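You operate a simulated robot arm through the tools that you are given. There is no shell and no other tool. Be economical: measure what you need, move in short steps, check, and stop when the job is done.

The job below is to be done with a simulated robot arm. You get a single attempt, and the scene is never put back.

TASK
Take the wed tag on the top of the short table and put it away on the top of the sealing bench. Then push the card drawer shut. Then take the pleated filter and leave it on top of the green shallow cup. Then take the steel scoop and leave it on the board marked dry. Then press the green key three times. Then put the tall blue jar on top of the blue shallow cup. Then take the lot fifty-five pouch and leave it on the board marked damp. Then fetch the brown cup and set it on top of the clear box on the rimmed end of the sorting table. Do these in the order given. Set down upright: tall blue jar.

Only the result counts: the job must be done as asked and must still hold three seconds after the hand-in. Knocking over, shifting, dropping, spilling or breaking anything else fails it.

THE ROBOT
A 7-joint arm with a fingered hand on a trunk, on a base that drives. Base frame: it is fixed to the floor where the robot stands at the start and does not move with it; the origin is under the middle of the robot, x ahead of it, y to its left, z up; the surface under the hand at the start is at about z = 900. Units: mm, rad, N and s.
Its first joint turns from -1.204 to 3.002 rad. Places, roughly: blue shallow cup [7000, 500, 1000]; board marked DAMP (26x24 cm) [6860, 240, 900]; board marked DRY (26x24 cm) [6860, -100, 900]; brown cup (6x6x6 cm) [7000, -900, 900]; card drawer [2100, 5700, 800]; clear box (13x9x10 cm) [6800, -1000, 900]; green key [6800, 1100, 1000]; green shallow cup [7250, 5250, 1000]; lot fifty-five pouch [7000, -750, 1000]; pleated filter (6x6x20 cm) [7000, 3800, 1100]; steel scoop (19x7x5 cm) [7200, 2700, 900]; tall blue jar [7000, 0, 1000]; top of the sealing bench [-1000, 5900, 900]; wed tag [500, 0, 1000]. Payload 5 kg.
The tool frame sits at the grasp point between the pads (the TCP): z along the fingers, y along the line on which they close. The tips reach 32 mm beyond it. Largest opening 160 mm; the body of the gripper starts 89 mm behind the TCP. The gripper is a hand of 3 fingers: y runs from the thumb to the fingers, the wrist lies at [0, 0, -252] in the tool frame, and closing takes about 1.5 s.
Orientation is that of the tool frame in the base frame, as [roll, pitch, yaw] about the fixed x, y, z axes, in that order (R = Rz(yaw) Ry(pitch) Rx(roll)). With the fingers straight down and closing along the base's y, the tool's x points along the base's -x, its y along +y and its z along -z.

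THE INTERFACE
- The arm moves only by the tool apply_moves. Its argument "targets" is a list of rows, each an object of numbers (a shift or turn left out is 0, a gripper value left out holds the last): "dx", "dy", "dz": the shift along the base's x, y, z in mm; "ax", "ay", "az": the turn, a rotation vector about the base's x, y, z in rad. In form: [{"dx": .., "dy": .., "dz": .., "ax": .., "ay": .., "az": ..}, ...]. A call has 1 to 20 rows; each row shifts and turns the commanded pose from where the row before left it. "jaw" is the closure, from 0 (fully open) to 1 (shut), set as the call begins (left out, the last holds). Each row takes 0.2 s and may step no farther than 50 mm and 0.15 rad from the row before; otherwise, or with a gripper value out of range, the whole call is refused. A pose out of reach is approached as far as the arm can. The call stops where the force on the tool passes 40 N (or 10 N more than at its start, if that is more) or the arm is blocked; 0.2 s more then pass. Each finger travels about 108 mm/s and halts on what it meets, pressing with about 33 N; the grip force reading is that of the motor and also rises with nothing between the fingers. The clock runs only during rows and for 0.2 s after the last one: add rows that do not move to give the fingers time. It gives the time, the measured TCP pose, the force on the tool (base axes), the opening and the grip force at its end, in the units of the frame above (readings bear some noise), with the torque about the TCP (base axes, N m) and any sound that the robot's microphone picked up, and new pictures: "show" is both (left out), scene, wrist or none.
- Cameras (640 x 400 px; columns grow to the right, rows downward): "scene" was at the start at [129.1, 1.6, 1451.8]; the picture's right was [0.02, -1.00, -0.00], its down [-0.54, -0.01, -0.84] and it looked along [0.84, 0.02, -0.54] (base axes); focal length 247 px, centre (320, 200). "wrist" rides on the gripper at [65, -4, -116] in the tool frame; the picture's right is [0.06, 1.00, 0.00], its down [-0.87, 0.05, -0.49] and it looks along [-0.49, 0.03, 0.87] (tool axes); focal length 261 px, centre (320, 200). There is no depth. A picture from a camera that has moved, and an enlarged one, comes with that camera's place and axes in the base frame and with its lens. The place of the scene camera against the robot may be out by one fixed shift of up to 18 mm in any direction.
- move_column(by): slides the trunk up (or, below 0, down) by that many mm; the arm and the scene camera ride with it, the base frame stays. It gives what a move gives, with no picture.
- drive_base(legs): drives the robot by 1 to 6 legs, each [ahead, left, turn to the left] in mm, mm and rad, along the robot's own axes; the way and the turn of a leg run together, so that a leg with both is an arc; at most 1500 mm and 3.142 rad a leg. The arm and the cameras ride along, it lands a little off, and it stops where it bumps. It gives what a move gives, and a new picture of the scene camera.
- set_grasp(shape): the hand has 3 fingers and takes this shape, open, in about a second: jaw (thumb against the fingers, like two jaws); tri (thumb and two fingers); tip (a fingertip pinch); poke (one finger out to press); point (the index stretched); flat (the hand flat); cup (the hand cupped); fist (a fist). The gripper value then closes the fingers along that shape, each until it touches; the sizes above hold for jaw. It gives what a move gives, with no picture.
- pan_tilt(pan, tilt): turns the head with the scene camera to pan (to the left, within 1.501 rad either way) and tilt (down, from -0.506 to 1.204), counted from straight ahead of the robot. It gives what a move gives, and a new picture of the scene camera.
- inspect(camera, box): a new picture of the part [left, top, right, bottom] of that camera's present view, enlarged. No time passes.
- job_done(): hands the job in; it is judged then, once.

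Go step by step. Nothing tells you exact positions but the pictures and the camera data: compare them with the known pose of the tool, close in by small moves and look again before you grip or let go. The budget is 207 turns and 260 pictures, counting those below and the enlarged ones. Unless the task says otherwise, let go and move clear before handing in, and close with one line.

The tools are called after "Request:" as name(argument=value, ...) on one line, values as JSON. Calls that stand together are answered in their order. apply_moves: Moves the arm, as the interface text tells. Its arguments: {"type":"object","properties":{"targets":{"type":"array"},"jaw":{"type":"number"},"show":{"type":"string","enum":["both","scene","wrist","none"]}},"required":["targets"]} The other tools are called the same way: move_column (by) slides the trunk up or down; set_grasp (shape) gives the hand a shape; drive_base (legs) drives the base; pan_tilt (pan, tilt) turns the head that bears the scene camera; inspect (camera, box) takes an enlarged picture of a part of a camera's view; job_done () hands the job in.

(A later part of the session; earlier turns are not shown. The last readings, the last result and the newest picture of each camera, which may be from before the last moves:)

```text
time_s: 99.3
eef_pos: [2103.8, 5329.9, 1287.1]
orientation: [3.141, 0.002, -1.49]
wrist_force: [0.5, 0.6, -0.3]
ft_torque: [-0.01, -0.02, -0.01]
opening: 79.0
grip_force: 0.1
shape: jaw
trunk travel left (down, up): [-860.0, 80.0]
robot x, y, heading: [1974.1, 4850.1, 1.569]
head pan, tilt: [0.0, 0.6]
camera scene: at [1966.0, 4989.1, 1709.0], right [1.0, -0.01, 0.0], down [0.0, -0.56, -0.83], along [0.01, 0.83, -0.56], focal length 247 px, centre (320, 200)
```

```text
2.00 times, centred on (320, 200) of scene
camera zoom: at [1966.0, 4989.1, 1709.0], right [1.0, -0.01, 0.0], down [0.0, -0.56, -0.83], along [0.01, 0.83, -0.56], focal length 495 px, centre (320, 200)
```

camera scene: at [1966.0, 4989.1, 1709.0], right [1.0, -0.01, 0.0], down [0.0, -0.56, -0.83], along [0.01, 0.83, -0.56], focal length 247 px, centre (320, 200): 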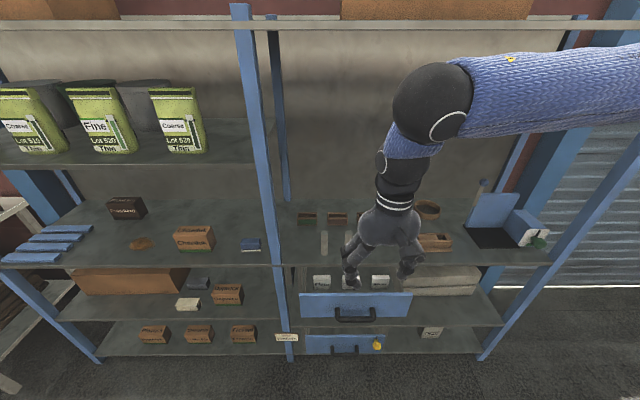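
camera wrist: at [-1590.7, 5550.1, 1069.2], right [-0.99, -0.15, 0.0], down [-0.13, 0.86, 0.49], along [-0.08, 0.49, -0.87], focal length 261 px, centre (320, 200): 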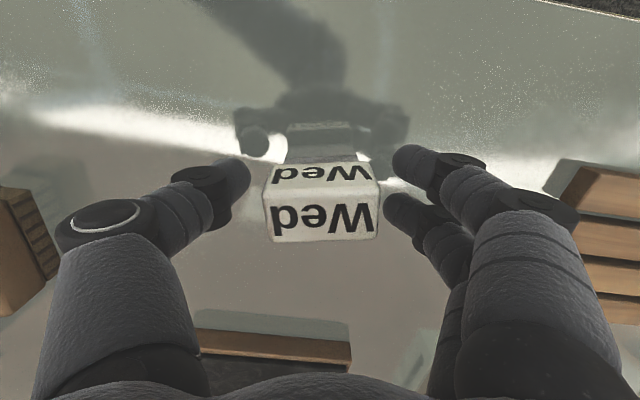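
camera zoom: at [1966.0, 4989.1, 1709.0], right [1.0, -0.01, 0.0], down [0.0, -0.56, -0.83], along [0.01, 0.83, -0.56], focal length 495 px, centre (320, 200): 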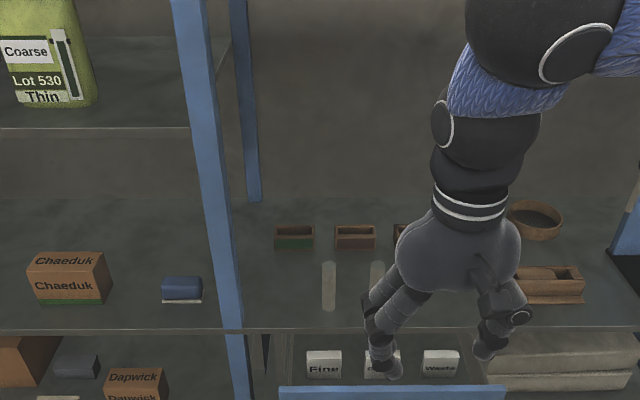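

The card drawer is the upper one. It is open, its front is near y≈5580 and z≈800, and the shelf front is at y≈5690. I'll close the fingers, tilt the tool forward and drop to that height.

Request:
apply_moves(targets=[{"ax": 0.14, "az": 0.0}, {"ax": 0.14}, {"ax": 0.14}, {"ax": 0.14}, {"ax": 0.14}, {"ax": 0.14}, {"az": -0.08}, {}], jaw=1.0, show="none")

Request:
move_column(by=-400)

Request:
pan_tilt(pan=-0.1, tilt=0.6)

Request:
inspect(camera="wrist", box=[0, 0, 640, 400])

```text
time_s: 101.1
eef_pos: [2015.5, 5342.1, 1304.2]
orientation: [-3.117, 0.283, -1.567]
wrist_force: [-0.7, 0.7, 0.3]
ft_torque: [0.0, -0.05, -0.03]
opening: 0.0
grip_force: 33.5
shape: jaw
out of reach, approached as far as the arm can: row 1, 2, 3, 4, 5, 6
trunk travel left (down, up): [-860.0, 80.0]
robot x, y, heading: [1972.9, 4852.5, 1.567]
head pan, tilt: [0.0, 0.6]
```

```text
time_s: 105.0
eef_pos: [2017.3, 5343.0, 903.2]
orientation: [-3.118, 0.282, -1.565]
wrist_force: [0.5, -0.8, 0.5]
ft_torque: [0.03, 0.02, -0.02]
opening: 0.0
grip_force: 32.9
shape: jaw
trunk travel left (down, up): [-460.0, 480.0]
robot x, y, heading: [1973.9, 4849.5, 1.561]
head pan, tilt: [0.0, 0.6]
```

```text
time_s: 105.6
eef_pos: [2017.8, 5342.9, 904.0]
orientation: [-3.119, 0.28, -1.565]
wrist_force: [0.0, -1.2, 0.1]
ft_torque: [0.02, 0.0, 0.01]
opening: 0.0
grip_force: 32.6
shape: jaw
trunk travel left (down, up): [-460.0, 480.0]
robot x, y, heading: [1975.2, 4849.1, 1.564]
head pan, tilt: [-0.099, 0.6]
camera scene: at [1974.6, 4988.5, 1309.0], right [0.99, -0.11, 0.0], down [-0.06, -0.56, -0.82], along [0.09, 0.82, -0.57], focal length 247 px, centre (320, 200)
```

scene: 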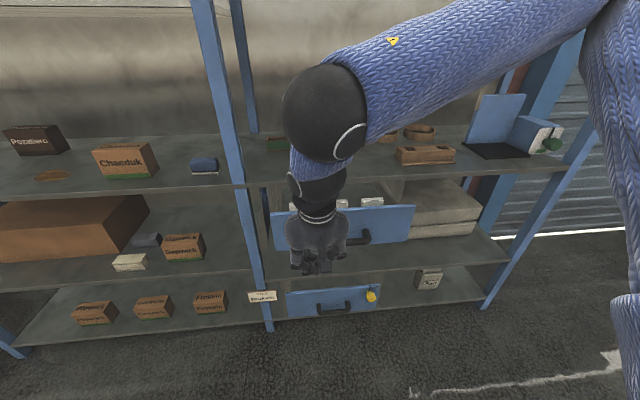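

```text
1.00 times, centred on (320, 200) of wrist (not enlarged: the box is as wide or as high as the picture)
camera zoom: at [2018.4, 5248.3, 996.1], right [-1.0, -0.06, -0.04], down [-0.07, 0.7, 0.71], along [-0.01, 0.71, -0.7], focal length 261 px, centre (320, 200)
```

zoom: 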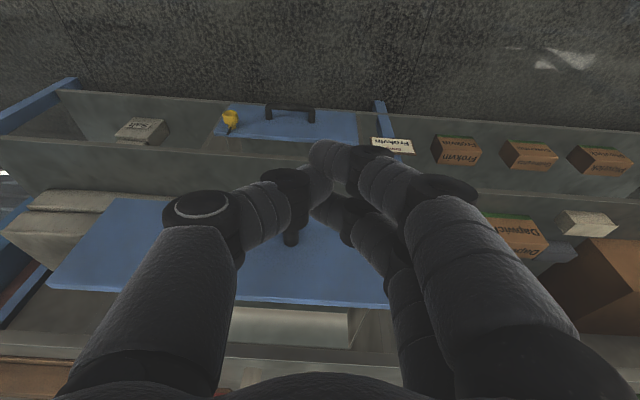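

The arm was too folded to tilt fully. The drawer panel spans x 1900 to 2334 and z 700 to 857 at y≈5580. I'll extend a little so the tilt can be reached, then check.

Request:
apply_moves(targets=[{"dy": 45}, {"dy": 45}, {"dy": 30}, {}], show="scene")

```text
time_s: 106.6
eef_pos: [2016.1, 5464.3, 903.5]
orientation: [-3.119, 0.283, -1.566]
wrist_force: [-0.1, -0.2, 0.1]
ft_torque: [-0.03, 0.02, 0.01]
opening: 0.0
grip_force: 33.1
shape: jaw
trunk travel left (down, up): [-460.0, 480.0]
robot x, y, heading: [1972.3, 4854.3, 1.563]
head pan, tilt: [-0.099, 0.6]
camera scene: at [1974.5, 4988.3, 1309.0], right [0.99, -0.11, 0.0], down [-0.06, -0.56, -0.83], along [0.09, 0.82, -0.56], focal length 247 px, centre (320, 200)
```

scene: 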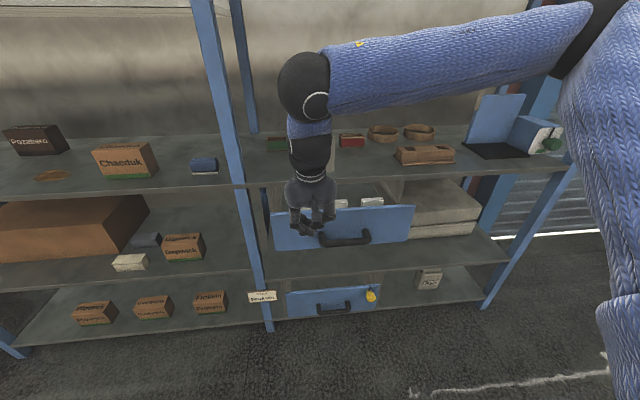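

Request:
apply_moves(targets=[{"ax": 0.13, "dx": 25}, {"ax": 0.13, "dx": 25}, {"ax": 0.13, "dx": 25}, {"ax": 0.13, "dx": 25, "dz": -20}, {"dz": -50}, {}])

```text
time_s: 108.0
eef_pos: [2107.0, 5493.8, 832.2]
orientation: [-3.116, 0.801, -1.567]
wrist_force: [0.2, 1.1, 0.0]
ft_torque: [0.02, -0.03, 0.02]
opening: 0.2
grip_force: 33.1
shape: jaw
out of reach, approached as far as the arm can: row 4
trunk travel left (down, up): [-460.0, 480.0]
robot x, y, heading: [1974.9, 4849.5, 1.562]
head pan, tilt: [-0.099, 0.6]
camera scene: at [1974.7, 4988.2, 1309.0], right [0.99, -0.11, 0.0], down [-0.06, -0.56, -0.83], along [0.09, 0.82, -0.56], focal length 247 px, centre (320, 200)
camera wrist: at [2107.4, 5365.6, 866.5], right [-1.0, -0.03, -0.06], down [-0.07, 0.25, 0.97], along [-0.01, 0.97, -0.25], focal length 261 px, centre (320, 200)
```

scene: 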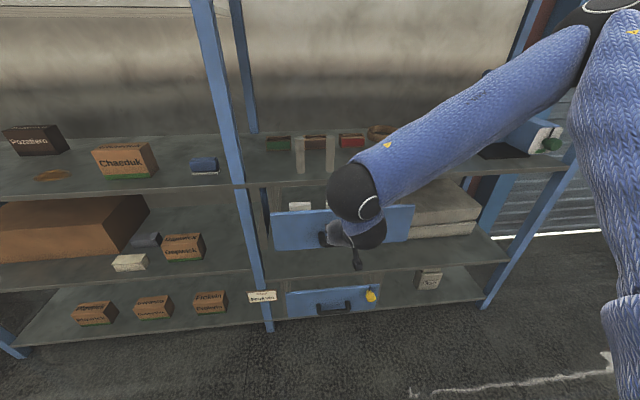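
wrist: 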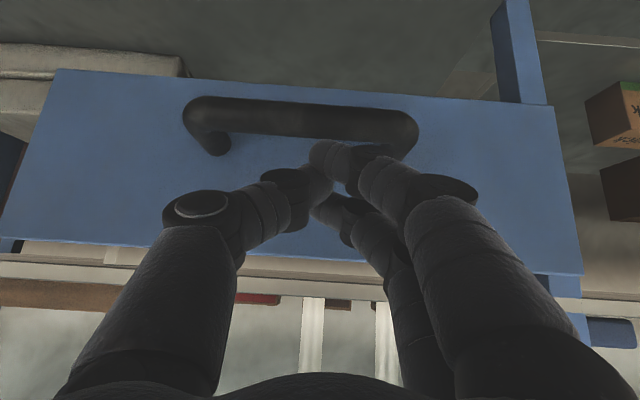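

The tips are in front of the panel, just above the handle and near the centre. I'll push forward.

Request:
apply_moves(targets=[{"dx": 12, "dy": 20}, {"dy": 20}, {"dy": 15}, {"dy": 15}, {"dy": 15}, {"dy": 15}, {}])

```text
time_s: 109.6
eef_pos: [2119.5, 5595.1, 833.0]
orientation: [-3.115, 0.801, -1.565]
wrist_force: [0.2, -0.1, 0.3]
ft_torque: [-0.01, 0.0, 0.03]
opening: 0.3
grip_force: 32.8
shape: jaw
trunk travel left (down, up): [-460.0, 480.0]
robot x, y, heading: [1973.0, 4850.5, 1.567]
head pan, tilt: [-0.099, 0.6]
camera scene: at [1974.7, 4988.5, 1309.0], right [0.99, -0.11, 0.0], down [-0.06, -0.56, -0.82], along [0.09, 0.82, -0.57], focal length 247 px, centre (320, 200)
camera wrist: at [2121.4, 5465.3, 866.5], right [-1.0, -0.03, -0.06], down [-0.07, 0.25, 0.96], along [-0.01, 0.97, -0.25], focal length 261 px, centre (320, 200)
```

scene: 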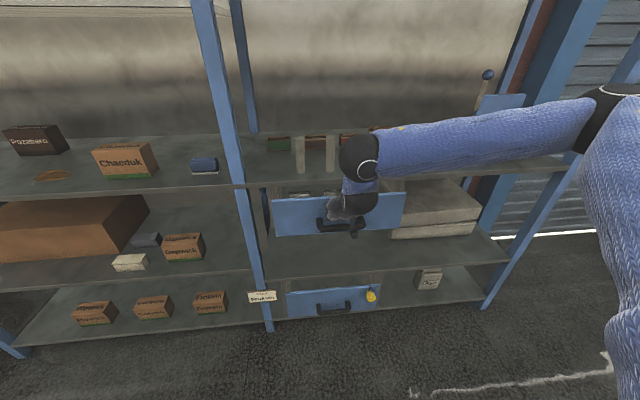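
wrist: 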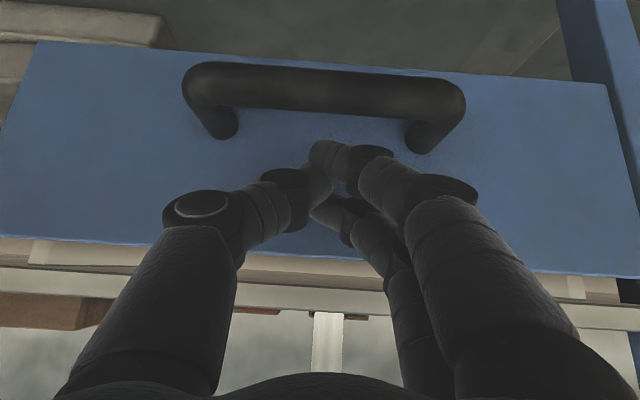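

The drawer is moving in. I'll keep pushing until it stops.

Request:
apply_moves(targets=[{"dy": 15}, {"dy": 15}, {"dy": 15}, {"dy": 15}, {"dy": 15}, {"dy": 15}, {"dy": 15}, {"dy": 15}])

```text
time_s: 110.6
eef_pos: [2119.1, 5644.2, 830.3]
orientation: [-3.114, 0.794, -1.554]
wrist_force: [-1.7, -25.7, 5.3]
ft_torque: [0.03, -0.03, -0.03]
opening: 0.1
grip_force: 33.4
shape: jaw
trunk travel left (down, up): [-460.0, 480.0]
robot x, y, heading: [1975.0, 4847.9, 1.564]
head pan, tilt: [-0.099, 0.6]
stopped in row 4: the force on the tool passed its limit at 56 N (the readings are from after the stop); the commanded pose is now the measured one
camera scene: at [1974.7, 4986.9, 1309.2], right [0.99, -0.11, 0.0], down [-0.06, -0.56, -0.83], along [0.09, 0.82, -0.56], focal length 247 px, centre (320, 200)
camera wrist: at [2119.9, 5516.2, 864.5], right [-1.0, -0.04, -0.06], down [-0.07, 0.26, 0.96], along [-0.02, 0.96, -0.26], focal length 261 px, centre (320, 200)
```

scene: 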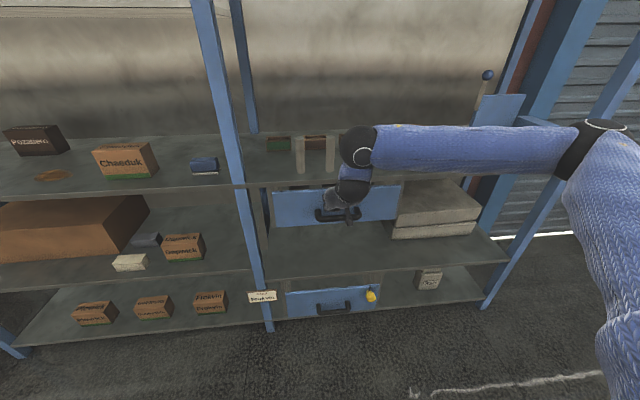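
wrist: 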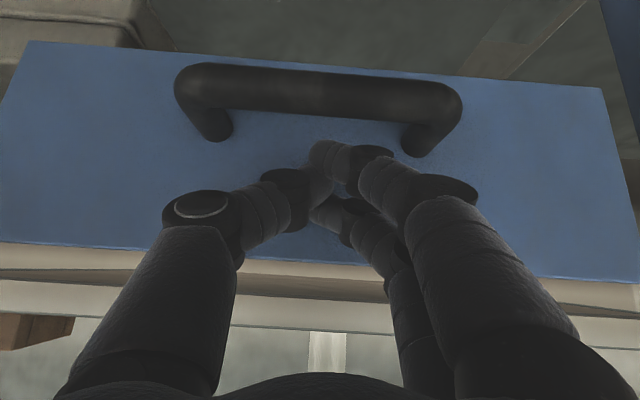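

It stopped on force with the panel at about y=5670. One more push will tell whether it's fully shut.

Request:
apply_moves(targets=[{"dy": 6}, {"dy": 6}, {"dy": 6}, {"dy": 6}], show="none")

Request:
apply_moves(targets=[{"dy": -20}, {"dy": -40}, {"dy": -40}, {"dy": -40}, {}])

Request:
inspect(camera="scene", box=[240, 160, 440, 285])

```text
time_s: 111.0
eef_pos: [2116.5, 5644.0, 826.9]
orientation: [-3.113, 0.787, -1.55]
wrist_force: [-1.3, -26.3, 3.7]
ft_torque: [-0.24, 0.07, 0.08]
opening: 0.0
grip_force: 33.1
shape: jaw
trunk travel left (down, up): [-460.0, 480.0]
robot x, y, heading: [1976.5, 4851.6, 1.559]
head pan, tilt: [-0.099, 0.6]
stopped in row 1: the force on the tool passed its limit at 46 N (the readings are from after the stop); the commanded pose is now the measured one
```

```text
time_s: 112.2
eef_pos: [2118.2, 5507.0, 827.4]
orientation: [-3.115, 0.787, -1.555]
wrist_force: [0.0, -0.4, 0.4]
ft_torque: [-0.03, 0.02, 0.03]
opening: 0.0
grip_force: 33.1
shape: jaw
trunk travel left (down, up): [-460.0, 480.0]
robot x, y, heading: [1972.8, 4850.5, 1.566]
head pan, tilt: [-0.099, 0.6]
camera scene: at [1975.1, 4988.3, 1308.9], right [0.99, -0.11, 0.0], down [-0.06, -0.56, -0.82], along [0.09, 0.82, -0.57], focal length 247 px, centre (320, 200)
camera wrist: at [2121.0, 5378.3, 861.9], right [-1.0, -0.04, -0.06], down [-0.07, 0.26, 0.96], along [-0.02, 0.96, -0.27], focal length 261 px, centre (320, 200)
```

scene: 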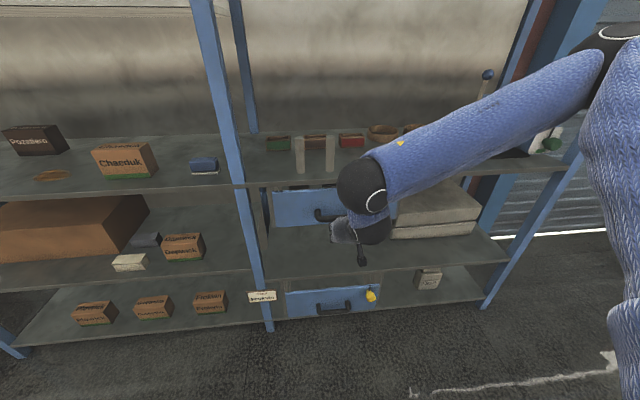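
wrist: 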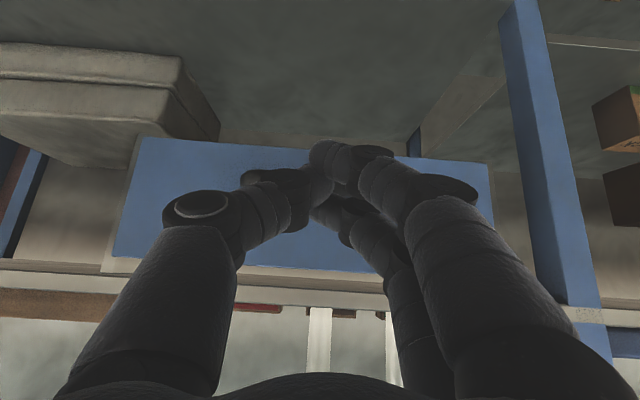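

```text
3.20 times, centred on (340, 222) of scene
camera zoom: at [1975.1, 4988.3, 1308.9], right [0.99, -0.11, 0.0], down [-0.06, -0.56, -0.82], along [0.09, 0.82, -0.57], focal length 791 px, centre (256, 128)
```

zoom: 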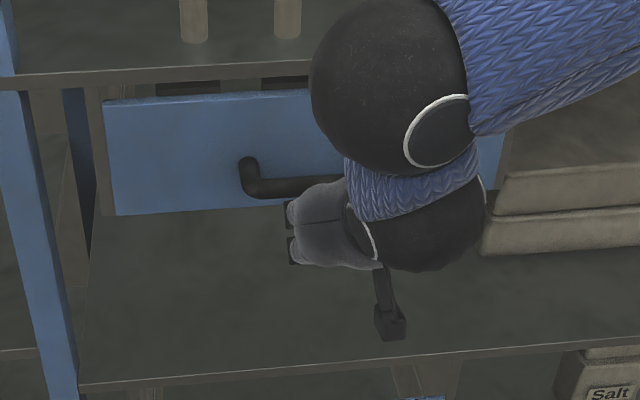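

The drawer is flush in its housing. I'll straighten the tool, raise the trunk and look toward the far tables for the pleated filter.

Request:
apply_moves(targets=[{"ax": -0.13, "dy": -20}, {"ax": -0.13, "dy": -20}, {"ax": -0.13, "dy": -20}, {"ax": -0.13, "dy": -20}, {"ax": -0.13}, {"ax": -0.135}, {}], jaw=0.0, show="none")

Request:
move_column(by=450)

Request:
pan_tilt(pan=-1.45, tilt=0.25)

Request:
inspect(camera="scene", box=[220, 80, 540, 280])

```text
time_s: 113.8
eef_pos: [2117.7, 5427.7, 827.0]
orientation: [-3.127, 0.003, -1.558]
wrist_force: [0.3, 0.7, 0.0]
ft_torque: [0.03, 0.03, -0.01]
opening: 160.3
grip_force: 0.1
shape: jaw
trunk travel left (down, up): [-460.0, 480.0]
robot x, y, heading: [1978.2, 4848.5, 1.567]
head pan, tilt: [-0.099, 0.6]
```

```text
refused: 450 is not a number from -400 to 400
```

```text
time_s: 115.3
eef_pos: [2116.2, 5427.7, 826.9]
orientation: [-3.126, 0.004, -1.557]
wrist_force: [0.8, -0.7, 0.9]
ft_torque: [-0.01, -0.03, 0.01]
opening: 160.0
grip_force: 0.1
shape: jaw
trunk travel left (down, up): [-460.0, 480.0]
robot x, y, heading: [1974.9, 4849.2, 1.562]
head pan, tilt: [-1.45, 0.25]
camera scene: at [2058.0, 4910.8, 1341.2], right [0.11, -0.99, 0.0], down [-0.25, -0.03, -0.97], along [0.96, 0.11, -0.25], focal length 247 px, centre (320, 200)
```

scene: 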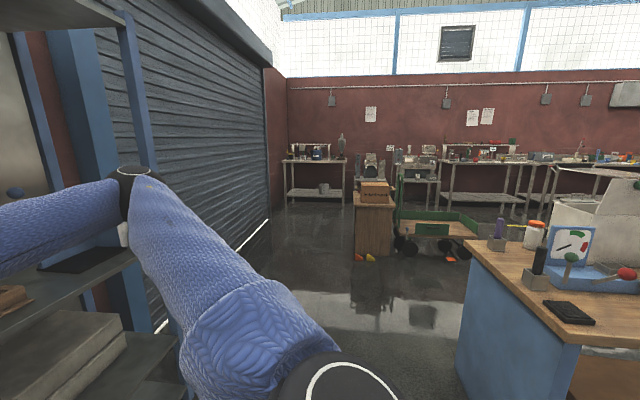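

```text
2.00 times, centred on (380, 180) of scene
camera zoom: at [2058.0, 4910.8, 1341.2], right [0.11, -0.99, 0.0], down [-0.25, -0.03, -0.97], along [0.96, 0.11, -0.25], focal length 495 px, centre (200, 240)
```

zoom: 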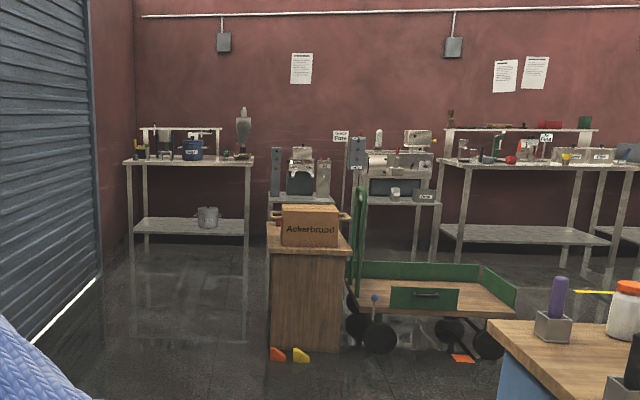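

The filter should be on the far wall's table at (7000, 3800) and the green cup on the left far table at (7250, 5250). The gap left of the wooden cabinet, at y≈5350, looks clear, so I'll raise the trunk, face +x and go through it.

Request:
move_column(by=400)

Request:
drive_base(legs=[[0, 0, -1.567], [1300, 200, 0], [1400, 300, 0], [1100, 0, 0]])

Request:
pan_tilt(pan=0.0, tilt=0.35)

Request:
pan_tilt(pan=-0.7, tilt=0.35)

```text
time_s: 119.1
eef_pos: [2116.9, 5426.7, 1227.6]
orientation: [-3.128, 0.004, -1.557]
wrist_force: [0.9, 0.4, 0.2]
ft_torque: [0.02, -0.03, 0.03]
opening: 160.3
grip_force: 0.0
shape: jaw
trunk travel left (down, up): [-860.0, 80.0]
robot x, y, heading: [1974.2, 4851.4, 1.566]
head pan, tilt: [-1.45, 0.25]
```

```text
time_s: 141.2
eef_pos: [6307.0, 5268.4, 1226.7]
orientation: [-3.127, 0.003, -3.114]
wrist_force: [-0.7, 0.8, 0.4]
ft_torque: [-0.01, -0.01, -0.02]
opening: 159.8
grip_force: 0.0
shape: jaw
trunk travel left (down, up): [-860.0, 80.0]
robot x, y, heading: [5725.2, 5400.0, 0.004]
head pan, tilt: [-1.45, 0.25]
camera scene: at [5779.6, 5309.1, 1741.2], right [-0.99, -0.13, 0.0], down [-0.03, 0.25, -0.97], along [0.12, -0.96, -0.25], focal length 247 px, centre (320, 200)
```

scene: 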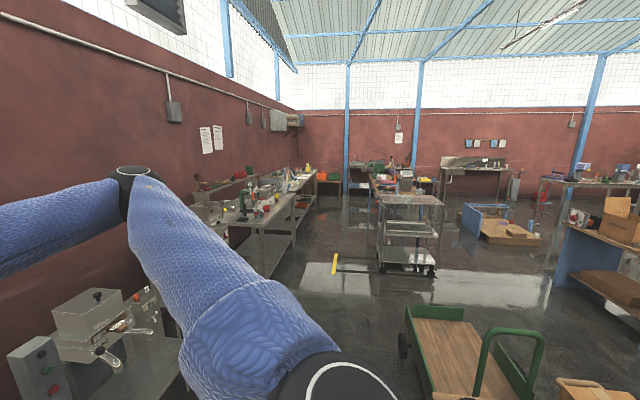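

```text
time_s: 142.8
eef_pos: [6306.5, 5268.5, 1226.7]
orientation: [-3.127, 0.004, -3.114]
wrist_force: [0.2, -0.2, -0.1]
ft_torque: [0.02, 0.0, 0.01]
opening: 159.9
grip_force: 0.1
shape: jaw
trunk travel left (down, up): [-860.0, 80.0]
robot x, y, heading: [5727.5, 5404.5, 0.009]
head pan, tilt: [0.0, 0.351]
camera scene: at [5860.6, 5402.3, 1731.7], right [0.01, -1.0, 0.0], down [-0.34, 0.0, -0.94], along [0.94, 0.01, -0.34], focal length 247 px, centre (320, 200)
```

scene: 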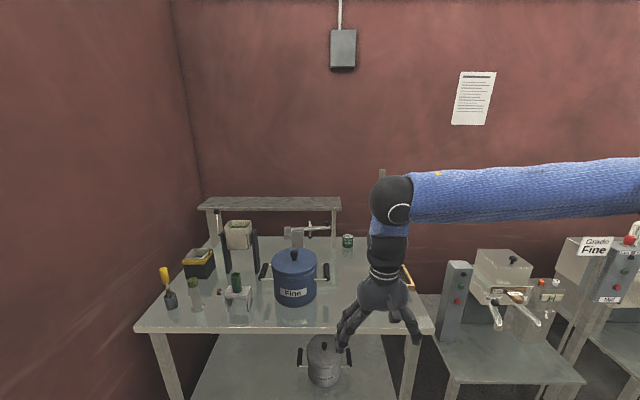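

```text
time_s: 143.9
eef_pos: [6307.2, 5268.7, 1225.9]
orientation: [-3.129, 0.003, -3.114]
wrist_force: [-0.1, -0.1, 0.3]
ft_torque: [0.02, -0.03, 0.01]
opening: 160.0
grip_force: 0.0
shape: jaw
trunk travel left (down, up): [-860.0, 80.0]
robot x, y, heading: [5728.6, 5401.5, 0.007]
head pan, tilt: [-0.7, 0.351]
camera scene: at [5839.2, 5342.3, 1731.7], right [-0.64, -0.77, 0.0], down [-0.26, 0.22, -0.94], along [0.72, -0.6, -0.34], focal length 247 px, centre (320, 200)
```

scene: 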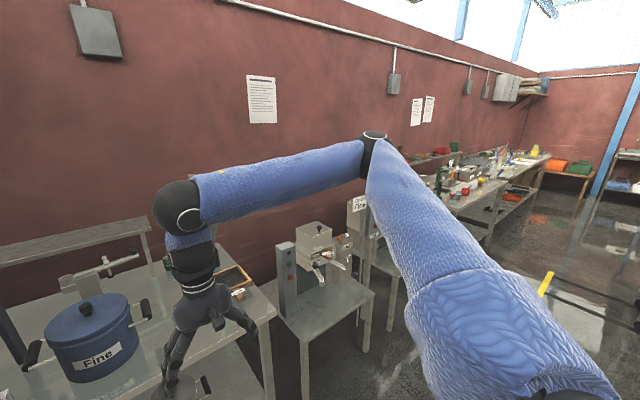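

The green-topped cup is visible at about (7250, 5250). I'll raise the trunk, then strafe right toward the filter, staying between the cart and the tables.

Request:
move_column(by=80)

Request:
drive_base(legs=[[100, 0, 0], [0, -800, 0]])

Request:
inspect(camera="scene", box=[240, 60, 640, 310])

```text
time_s: 145.1
eef_pos: [6307.6, 5268.4, 1307.1]
orientation: [-3.127, 0.004, -3.114]
wrist_force: [1.0, 0.8, 0.4]
ft_torque: [0.0, -0.01, -0.01]
opening: 160.0
grip_force: 0.1
shape: jaw
trunk travel left (down, up): [-940.0, 0.0]
robot x, y, heading: [5730.0, 5399.0, 0.005]
head pan, tilt: [-0.7, 0.351]
```

```text
time_s: 150.1
eef_pos: [6412.1, 4472.5, 1306.9]
orientation: [-3.127, 0.004, -3.114]
wrist_force: [0.6, 0.5, 1.0]
ft_torque: [0.0, 0.01, -0.02]
opening: 160.1
grip_force: 0.0
shape: jaw
trunk travel left (down, up): [-940.0, 0.0]
robot x, y, heading: [5834.3, 4606.9, 0.009]
head pan, tilt: [-0.7, 0.351]
camera scene: at [5944.4, 4546.6, 1811.7], right [-0.64, -0.77, 0.0], down [-0.26, 0.22, -0.94], along [0.72, -0.6, -0.34], focal length 247 px, centre (320, 200)
```

scene: 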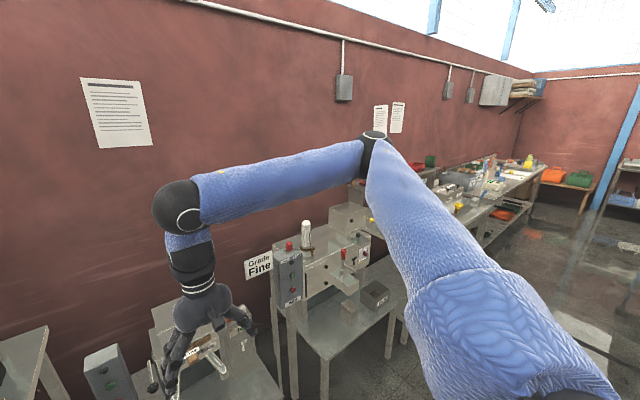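

```text
1.60 times, centred on (440, 185) of scene
camera zoom: at [5944.4, 4546.6, 1811.7], right [-0.64, -0.77, 0.0], down [-0.26, 0.22, -0.94], along [0.72, -0.6, -0.34], focal length 396 px, centre (128, 224)
```

zoom: 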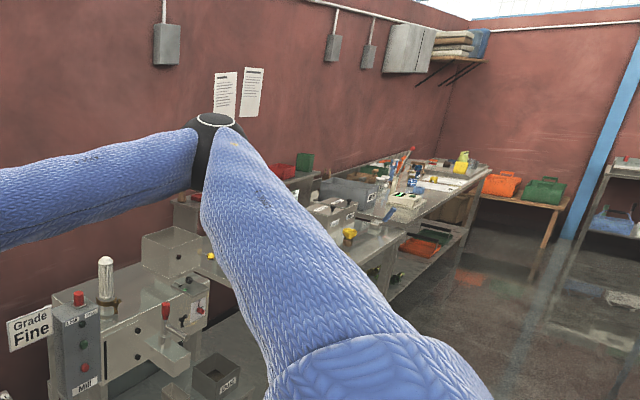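

The white cylinder on top of the mill is the pleated filter. I'll strafe to face it.

Request:
drive_base(legs=[[0, -700, 0]])

Request:
pan_tilt(pan=-0.05, tilt=0.55)

Request:
inspect(camera="scene", box=[220, 130, 420, 255])

Request:
inspect(camera="wrist", box=[0, 0, 640, 400])

```text
time_s: 153.8
eef_pos: [6422.1, 3795.3, 1306.8]
orientation: [-3.128, 0.003, -3.104]
wrist_force: [0.1, 0.3, -0.2]
ft_torque: [0.02, -0.01, 0.0]
opening: 160.0
grip_force: 0.1
shape: jaw
trunk travel left (down, up): [-940.0, 0.0]
robot x, y, heading: [5843.4, 3922.9, 0.019]
head pan, tilt: [-0.7, 0.351]
camera scene: at [5952.8, 3864.5, 1811.7], right [-0.63, -0.78, 0.0], down [-0.27, 0.22, -0.94], along [0.73, -0.59, -0.34], focal length 247 px, centre (320, 200)
```

scene: 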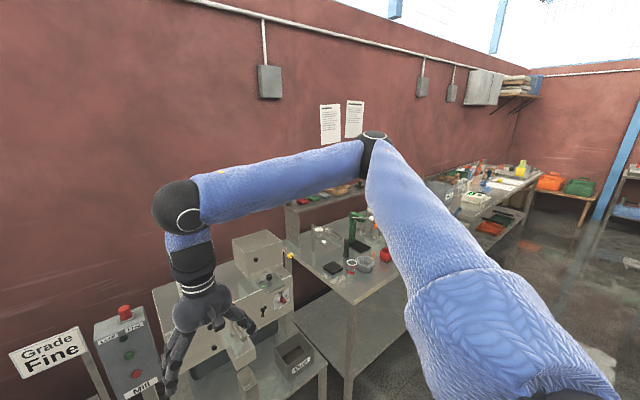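

```text
time_s: 154.9
eef_pos: [6421.5, 3794.9, 1306.7]
orientation: [-3.129, 0.004, -3.103]
wrist_force: [0.4, -0.6, 0.8]
ft_torque: [-0.01, -0.03, 0.02]
opening: 159.8
grip_force: 0.1
shape: jaw
trunk travel left (down, up): [-940.0, 0.0]
robot x, y, heading: [5844.6, 3922.5, 0.017]
head pan, tilt: [-0.051, 0.55]
camera scene: at [5970.4, 3920.4, 1793.5], right [-0.03, -1.0, 0.0], down [-0.52, 0.02, -0.85], along [0.85, -0.03, -0.52], focal length 247 px, centre (320, 200)
```

scene: 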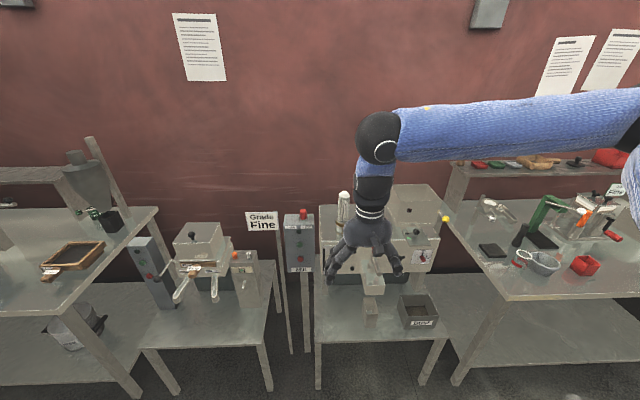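

```text
3.20 times, centred on (320, 192) of scene
camera zoom: at [5970.4, 3920.4, 1793.5], right [-0.03, -1.0, 0.0], down [-0.52, 0.02, -0.85], along [0.85, -0.03, -0.52], focal length 791 px, centre (320, 224)
```

zoom: 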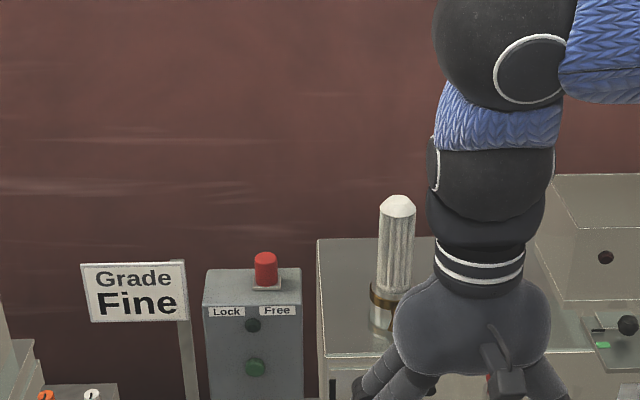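

```text
1.00 times, centred on (320, 200) of wrist (not enlarged: the box is as wide or as high as the picture)
camera zoom: at [6355.2, 3790.2, 1421.9], right [-0.1, 0.99, -0.01], down [0.86, 0.09, 0.49], along [0.49, 0.04, -0.87], focal length 261 px, centre (320, 200)
```

zoom: 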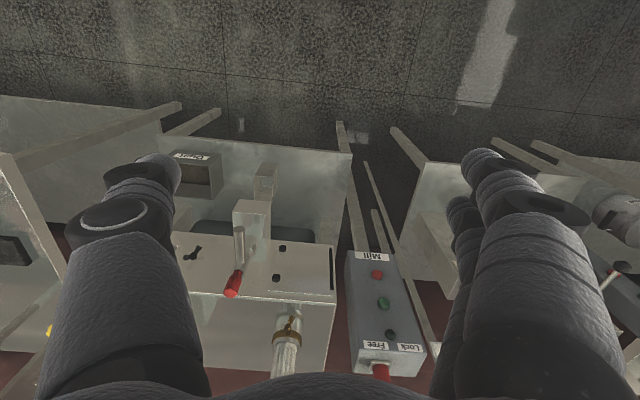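

The filter stands in a clamp on the mill, and the mill's control box has a red knob marked "Lock / Free". I need a closer look at both.

Request:
inspect(camera="scene", box=[280, 200, 328, 230])

Request:
inspect(camera="scene", box=[318, 180, 366, 250])

Request:
inspect(camera="wrist", box=[220, 240, 440, 380])

```text
13.33 times, centred on (304, 215) of scene
camera zoom: at [5970.4, 3920.4, 1793.5], right [-0.03, -1.0, 0.0], down [-0.52, 0.02, -0.85], along [0.85, -0.03, -0.52], focal length 3297 px, centre (533, 0)
```

zoom: 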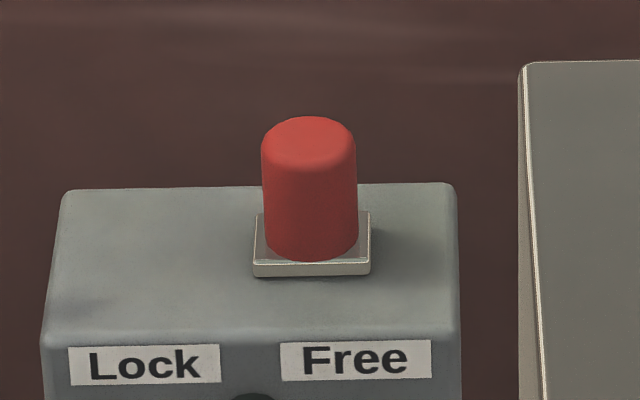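

```text
5.71 times, centred on (342, 215) of scene
camera zoom: at [5970.4, 3920.4, 1793.5], right [-0.03, -1.0, 0.0], down [-0.52, 0.02, -0.85], along [0.85, -0.03, -0.52], focal length 1413 px, centre (194, 114)
```

zoom: 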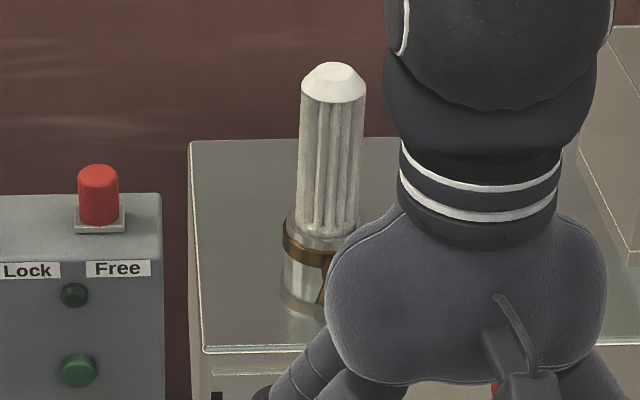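

```text
2.86 times, centred on (330, 310) of wrist
camera zoom: at [6355.2, 3790.2, 1421.9], right [-0.1, 0.99, -0.01], down [0.86, 0.09, 0.49], along [0.49, 0.04, -0.87], focal length 745 px, centre (291, -114)
```

zoom: 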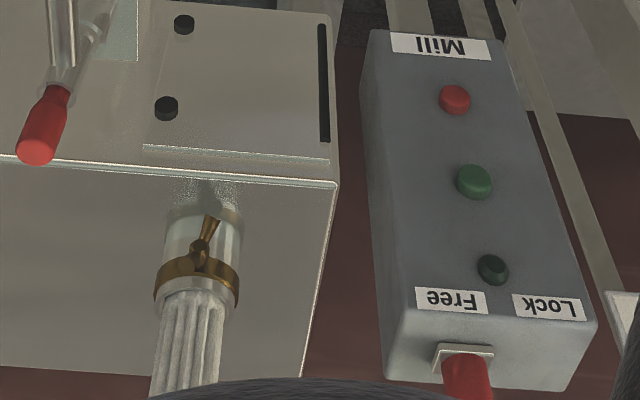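

The knob sits on the "Free" side. The filter looks to be near (7050, 3760) with its top at about z≈1170. I'll drive closer and open up a better wrist view.

Request:
drive_base(legs=[[200, 0, -0.017], [60, 0, 0]])

Request:
apply_moves(targets=[{"dx": 45, "dy": -5}, {"dx": 45, "dy": -5}, {"dx": 45, "dy": -5}, {"dx": 45, "dy": -5}, {}])

```text
time_s: 157.1
eef_pos: [6682.0, 3786.4, 1306.5]
orientation: [-3.129, 0.003, -3.12]
wrist_force: [0.0, -0.7, -0.4]
ft_torque: [-0.03, -0.02, -0.02]
opening: 160.0
grip_force: 0.1
shape: jaw
trunk travel left (down, up): [-940.0, 0.0]
robot x, y, heading: [6105.2, 3923.4, 0.002]
head pan, tilt: [-0.051, 0.55]
camera scene: at [6232.0, 3919.5, 1793.7], right [-0.05, -1.0, 0.0], down [-0.52, 0.03, -0.85], along [0.85, -0.04, -0.52], focal length 247 px, centre (320, 200)
```

scene: 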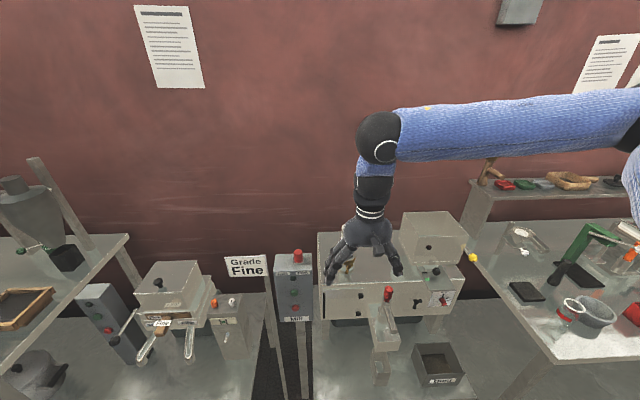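

```text
time_s: 158.2
eef_pos: [6862.5, 3764.1, 1306.8]
orientation: [-3.127, 0.003, -3.121]
wrist_force: [-0.5, 0.3, -0.3]
ft_torque: [0.02, -0.02, -0.05]
opening: 159.8
grip_force: 0.1
shape: jaw
trunk travel left (down, up): [-940.0, 0.0]
robot x, y, heading: [6102.7, 3926.8, -0.003]
head pan, tilt: [-0.051, 0.55]
camera scene: at [6233.6, 3918.5, 1793.4], right [-0.05, -1.0, 0.0], down [-0.52, 0.03, -0.85], along [0.85, -0.04, -0.52], focal length 247 px, centre (320, 200)
camera wrist: at [6797.7, 3760.3, 1421.5], right [-0.08, 1.0, -0.01], down [0.87, 0.08, 0.49], along [0.49, 0.03, -0.87], focal length 261 px, centre (320, 200)
```

scene: 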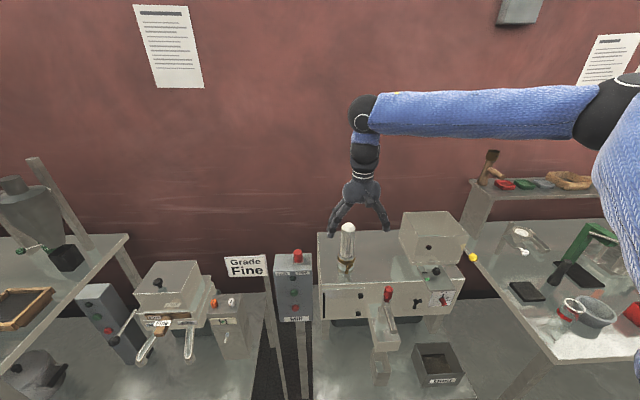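
wrist: 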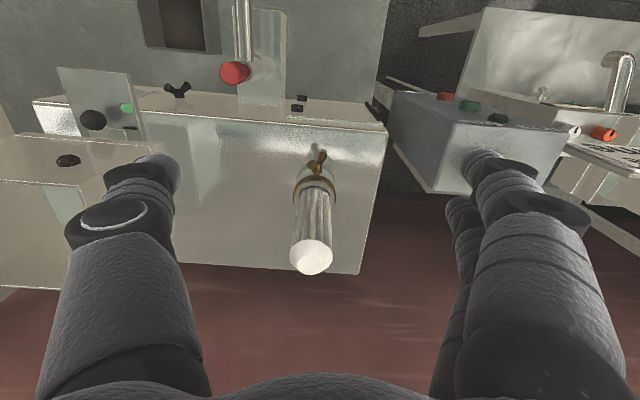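

The filter top is at about (7035, 3764, 1160). I'll look at the clamp up close.

Request:
inspect(camera="wrist", box=[260, 130, 372, 200])

Request:
inspect(camera="scene", box=[310, 210, 390, 300])

```text
5.71 times, centred on (316, 165) of wrist
camera zoom: at [6797.7, 3760.3, 1421.5], right [-0.08, 1.0, -0.01], down [0.87, 0.08, 0.49], along [0.49, 0.03, -0.87], focal length 1489 px, centre (343, 400)
```

zoom: 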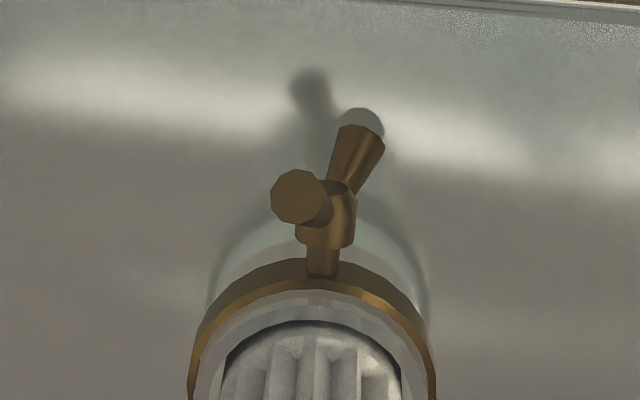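

```text
4.44 times, centred on (350, 255) of scene
camera zoom: at [6233.6, 3918.5, 1793.4], right [-0.05, -1.0, 0.0], down [-0.52, 0.03, -0.85], along [0.85, -0.04, -0.52], focal length 1099 px, centre (187, -44)
```

zoom: 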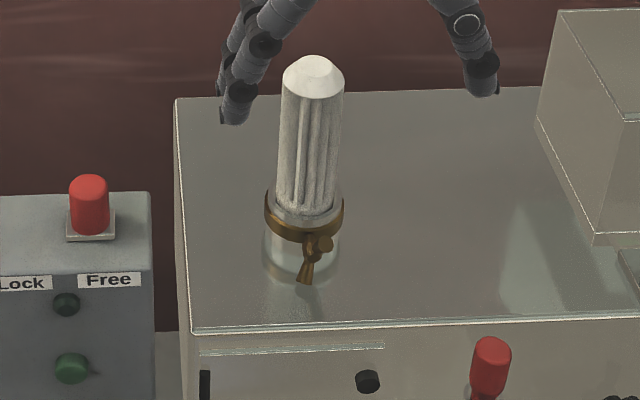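

The filter stands loose in a socket with a brass thumbscrew, so I'll try lifting it straight up and watch the force. First I'll move above it with a narrower opening.

Request:
apply_moves(targets=[{"dx": 45}, {"dx": 45}, {"dx": 45}, {"dx": 37}, {}], jaw=0.4)

```text
time_s: 159.4
eef_pos: [7032.7, 3766.3, 1307.3]
orientation: [-3.127, 0.005, -3.12]
wrist_force: [-1.2, 0.3, 0.2]
ft_torque: [0.05, -0.01, -0.02]
opening: 96.5
grip_force: 0.1
shape: jaw
trunk travel left (down, up): [-940.0, 0.0]
robot x, y, heading: [6105.1, 3927.2, 0.001]
head pan, tilt: [-0.051, 0.55]
camera scene: at [6232.1, 3917.9, 1793.6], right [-0.05, -1.0, 0.0], down [-0.52, 0.03, -0.85], along [0.85, -0.04, -0.52], focal length 247 px, centre (320, 200)
camera wrist: at [6967.3, 3761.0, 1423.5], right [-0.08, 1.0, -0.01], down [0.87, 0.08, 0.49], along [0.49, 0.03, -0.87], focal length 261 px, centre (320, 200)
```

scene: 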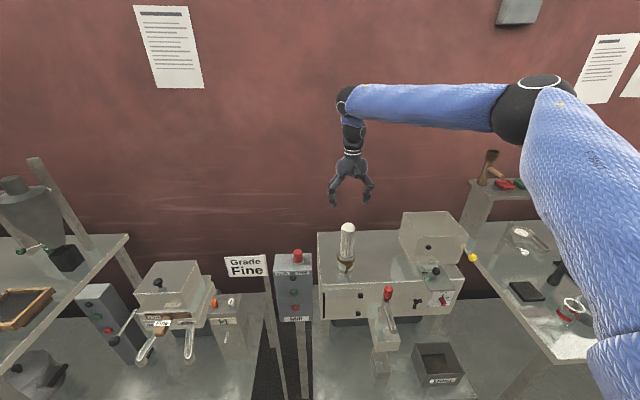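
wrist: 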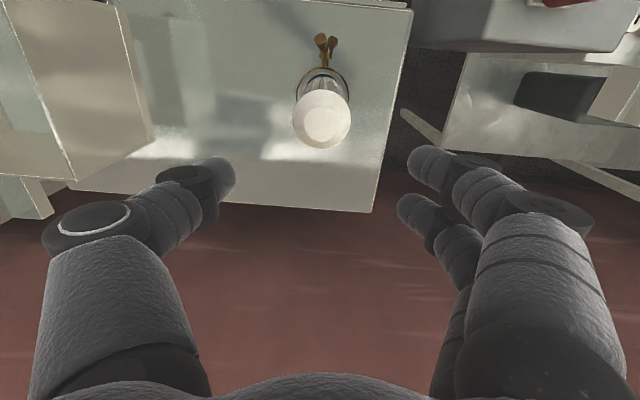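

Refined, the filter is at (7020, 3763) with its top near z=1172. I'll descend over it.

Request:
apply_moves(targets=[{"dx": -12, "dy": -3}, {"dz": -45}, {"dz": -45}, {}], show="wrist")

```text
time_s: 160.4
eef_pos: [7019.2, 3765.0, 1220.6]
orientation: [-3.127, 0.005, -3.12]
wrist_force: [-0.1, 0.3, 0.0]
ft_torque: [-0.01, -0.02, -0.01]
opening: 96.3
grip_force: 0.0
shape: jaw
trunk travel left (down, up): [-940.0, 0.0]
robot x, y, heading: [6105.0, 3927.9, -0.005]
head pan, tilt: [-0.051, 0.55]
camera wrist: at [6954.1, 3760.7, 1335.5], right [-0.08, 1.0, -0.01], down [0.87, 0.08, 0.5], along [0.49, 0.03, -0.87], focal length 261 px, centre (320, 200)
```

wrist: 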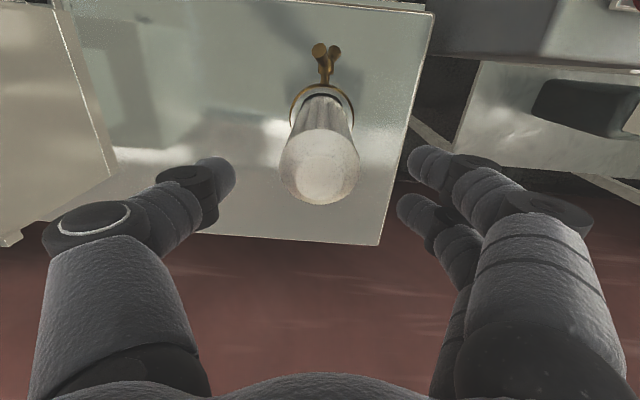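

It's well aligned, so I'll go down and close.

Request:
apply_moves(targets=[{"dz": -45, "dy": -1}, {"dz": -40}, {"dz": -25}, {}], show="wrist")

Request:
apply_moves(targets=[{}, {}, {}, {}, {}], jaw=1.0)

```text
time_s: 161.4
eef_pos: [7022.2, 3762.4, 1105.7]
orientation: [-3.129, 0.005, -3.121]
wrist_force: [0.6, -0.3, -0.1]
ft_torque: [0.02, 0.02, -0.01]
opening: 96.6
grip_force: 0.0
shape: jaw
trunk travel left (down, up): [-940.0, 0.0]
robot x, y, heading: [6101.0, 3923.0, 0.001]
head pan, tilt: [-0.051, 0.55]
camera wrist: at [6955.0, 3757.6, 1222.1], right [-0.08, 1.0, -0.01], down [0.87, 0.08, 0.49], along [0.49, 0.03, -0.87], focal length 261 px, centre (320, 200)
```

wrist: 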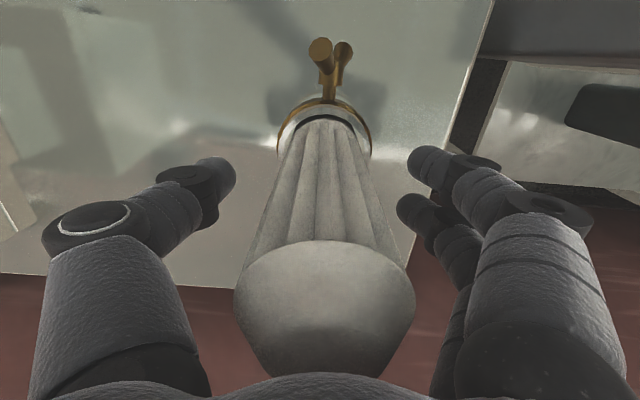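

```text
time_s: 162.7
eef_pos: [7019.8, 3761.2, 1107.4]
orientation: [-3.127, 0.004, -3.119]
wrist_force: [-0.6, -0.6, -0.1]
ft_torque: [0.0, 0.0, 0.03]
opening: 44.5
grip_force: 32.8
shape: jaw
trunk travel left (down, up): [-940.0, 0.0]
robot x, y, heading: [6106.2, 3921.8, -0.001]
head pan, tilt: [-0.051, 0.55]
camera scene: at [6233.5, 3919.2, 1793.5], right [-0.05, -1.0, 0.0], down [-0.52, 0.03, -0.85], along [0.85, -0.04, -0.52], focal length 247 px, centre (320, 200)
camera wrist: at [6955.2, 3757.7, 1222.2], right [-0.08, 1.0, -0.01], down [0.87, 0.08, 0.49], along [0.49, 0.03, -0.87], focal length 261 px, centre (320, 200)
```

scene: 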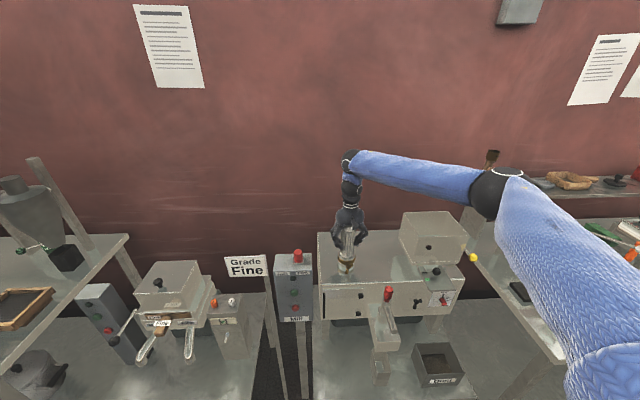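
wrist: 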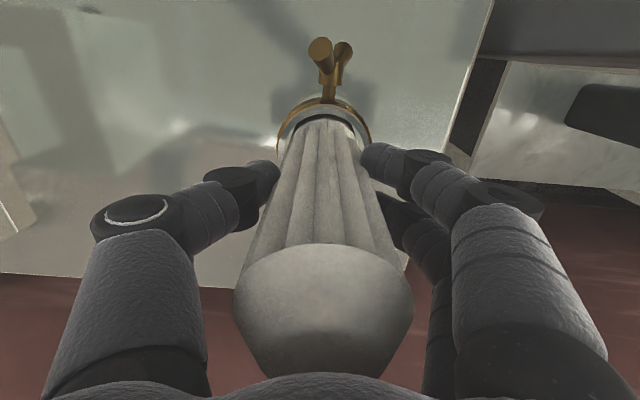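

Gripped at 44.5. I'll lift gently and watch for resistance.

Request:
apply_moves(targets=[{"dz": 4}, {"dz": 4}, {}], show="wrist")

```text
time_s: 163.4
eef_pos: [7022.5, 3761.4, 1112.4]
orientation: [-3.127, 0.001, -3.123]
wrist_force: [0.1, 0.5, -15.2]
ft_torque: [-0.03, 0.05, 0.0]
opening: 44.3
grip_force: 32.6
shape: jaw
trunk travel left (down, up): [-940.0, 0.0]
robot x, y, heading: [6102.6, 3925.1, 0.004]
head pan, tilt: [-0.051, 0.55]
camera wrist: at [6956.6, 3757.8, 1228.6], right [-0.08, 1.0, -0.01], down [0.87, 0.08, 0.49], along [0.49, 0.03, -0.87], focal length 261 px, centre (320, 200)
```

wrist: 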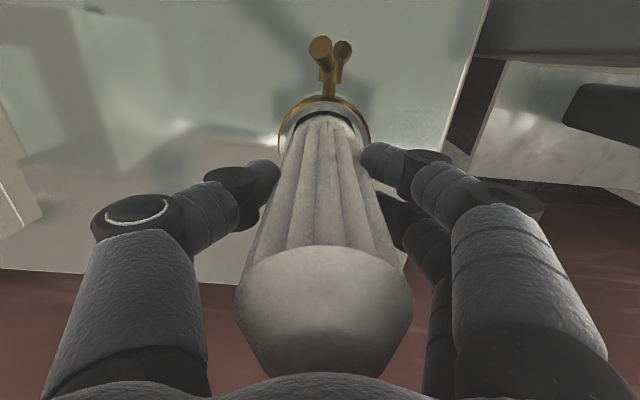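

Request:
apply_moves(targets=[{"dz": 4}, {"dz": 4}, {}], show="wrist")

Request:
inspect(camera="wrist", box=[260, 30, 380, 150])

```text
time_s: 164.2
eef_pos: [7023.6, 3762.1, 1119.8]
orientation: [-3.13, 0.0, -3.122]
wrist_force: [0.5, 1.1, -30.4]
ft_torque: [-0.03, 0.11, -0.02]
opening: 43.3
grip_force: 33.0
shape: jaw
trunk travel left (down, up): [-940.0, 0.0]
robot x, y, heading: [6106.5, 3924.4, -0.0]
head pan, tilt: [-0.051, 0.55]
camera wrist: at [6957.9, 3758.0, 1234.8], right [-0.08, 1.0, -0.01], down [0.87, 0.08, 0.49], along [0.49, 0.03, -0.87], focal length 261 px, centre (320, 200)
```

wrist: 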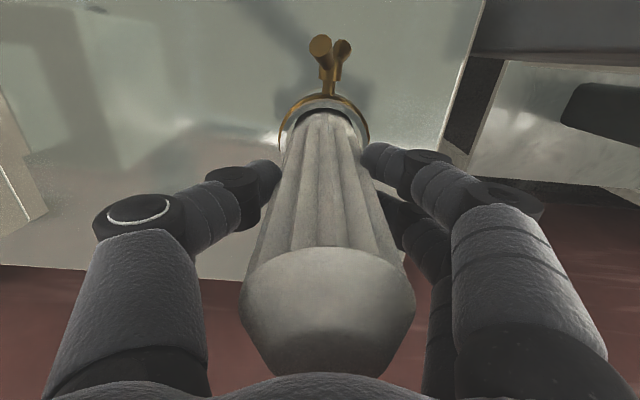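

```text
3.33 times, centred on (320, 90) of wrist
camera zoom: at [6957.9, 3758.0, 1234.8], right [-0.08, 1.0, -0.01], down [0.87, 0.08, 0.49], along [0.49, 0.03, -0.87], focal length 869 px, centre (320, 567)
```

zoom: 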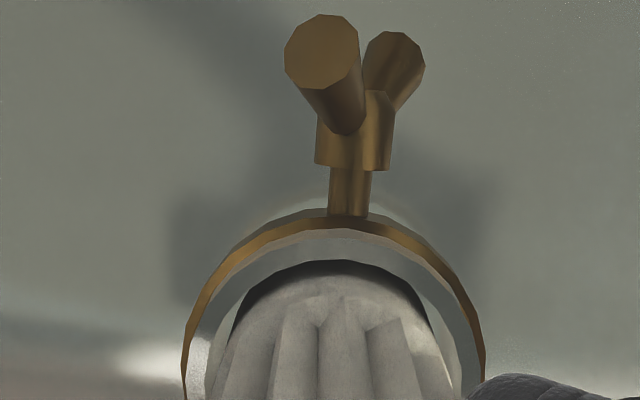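

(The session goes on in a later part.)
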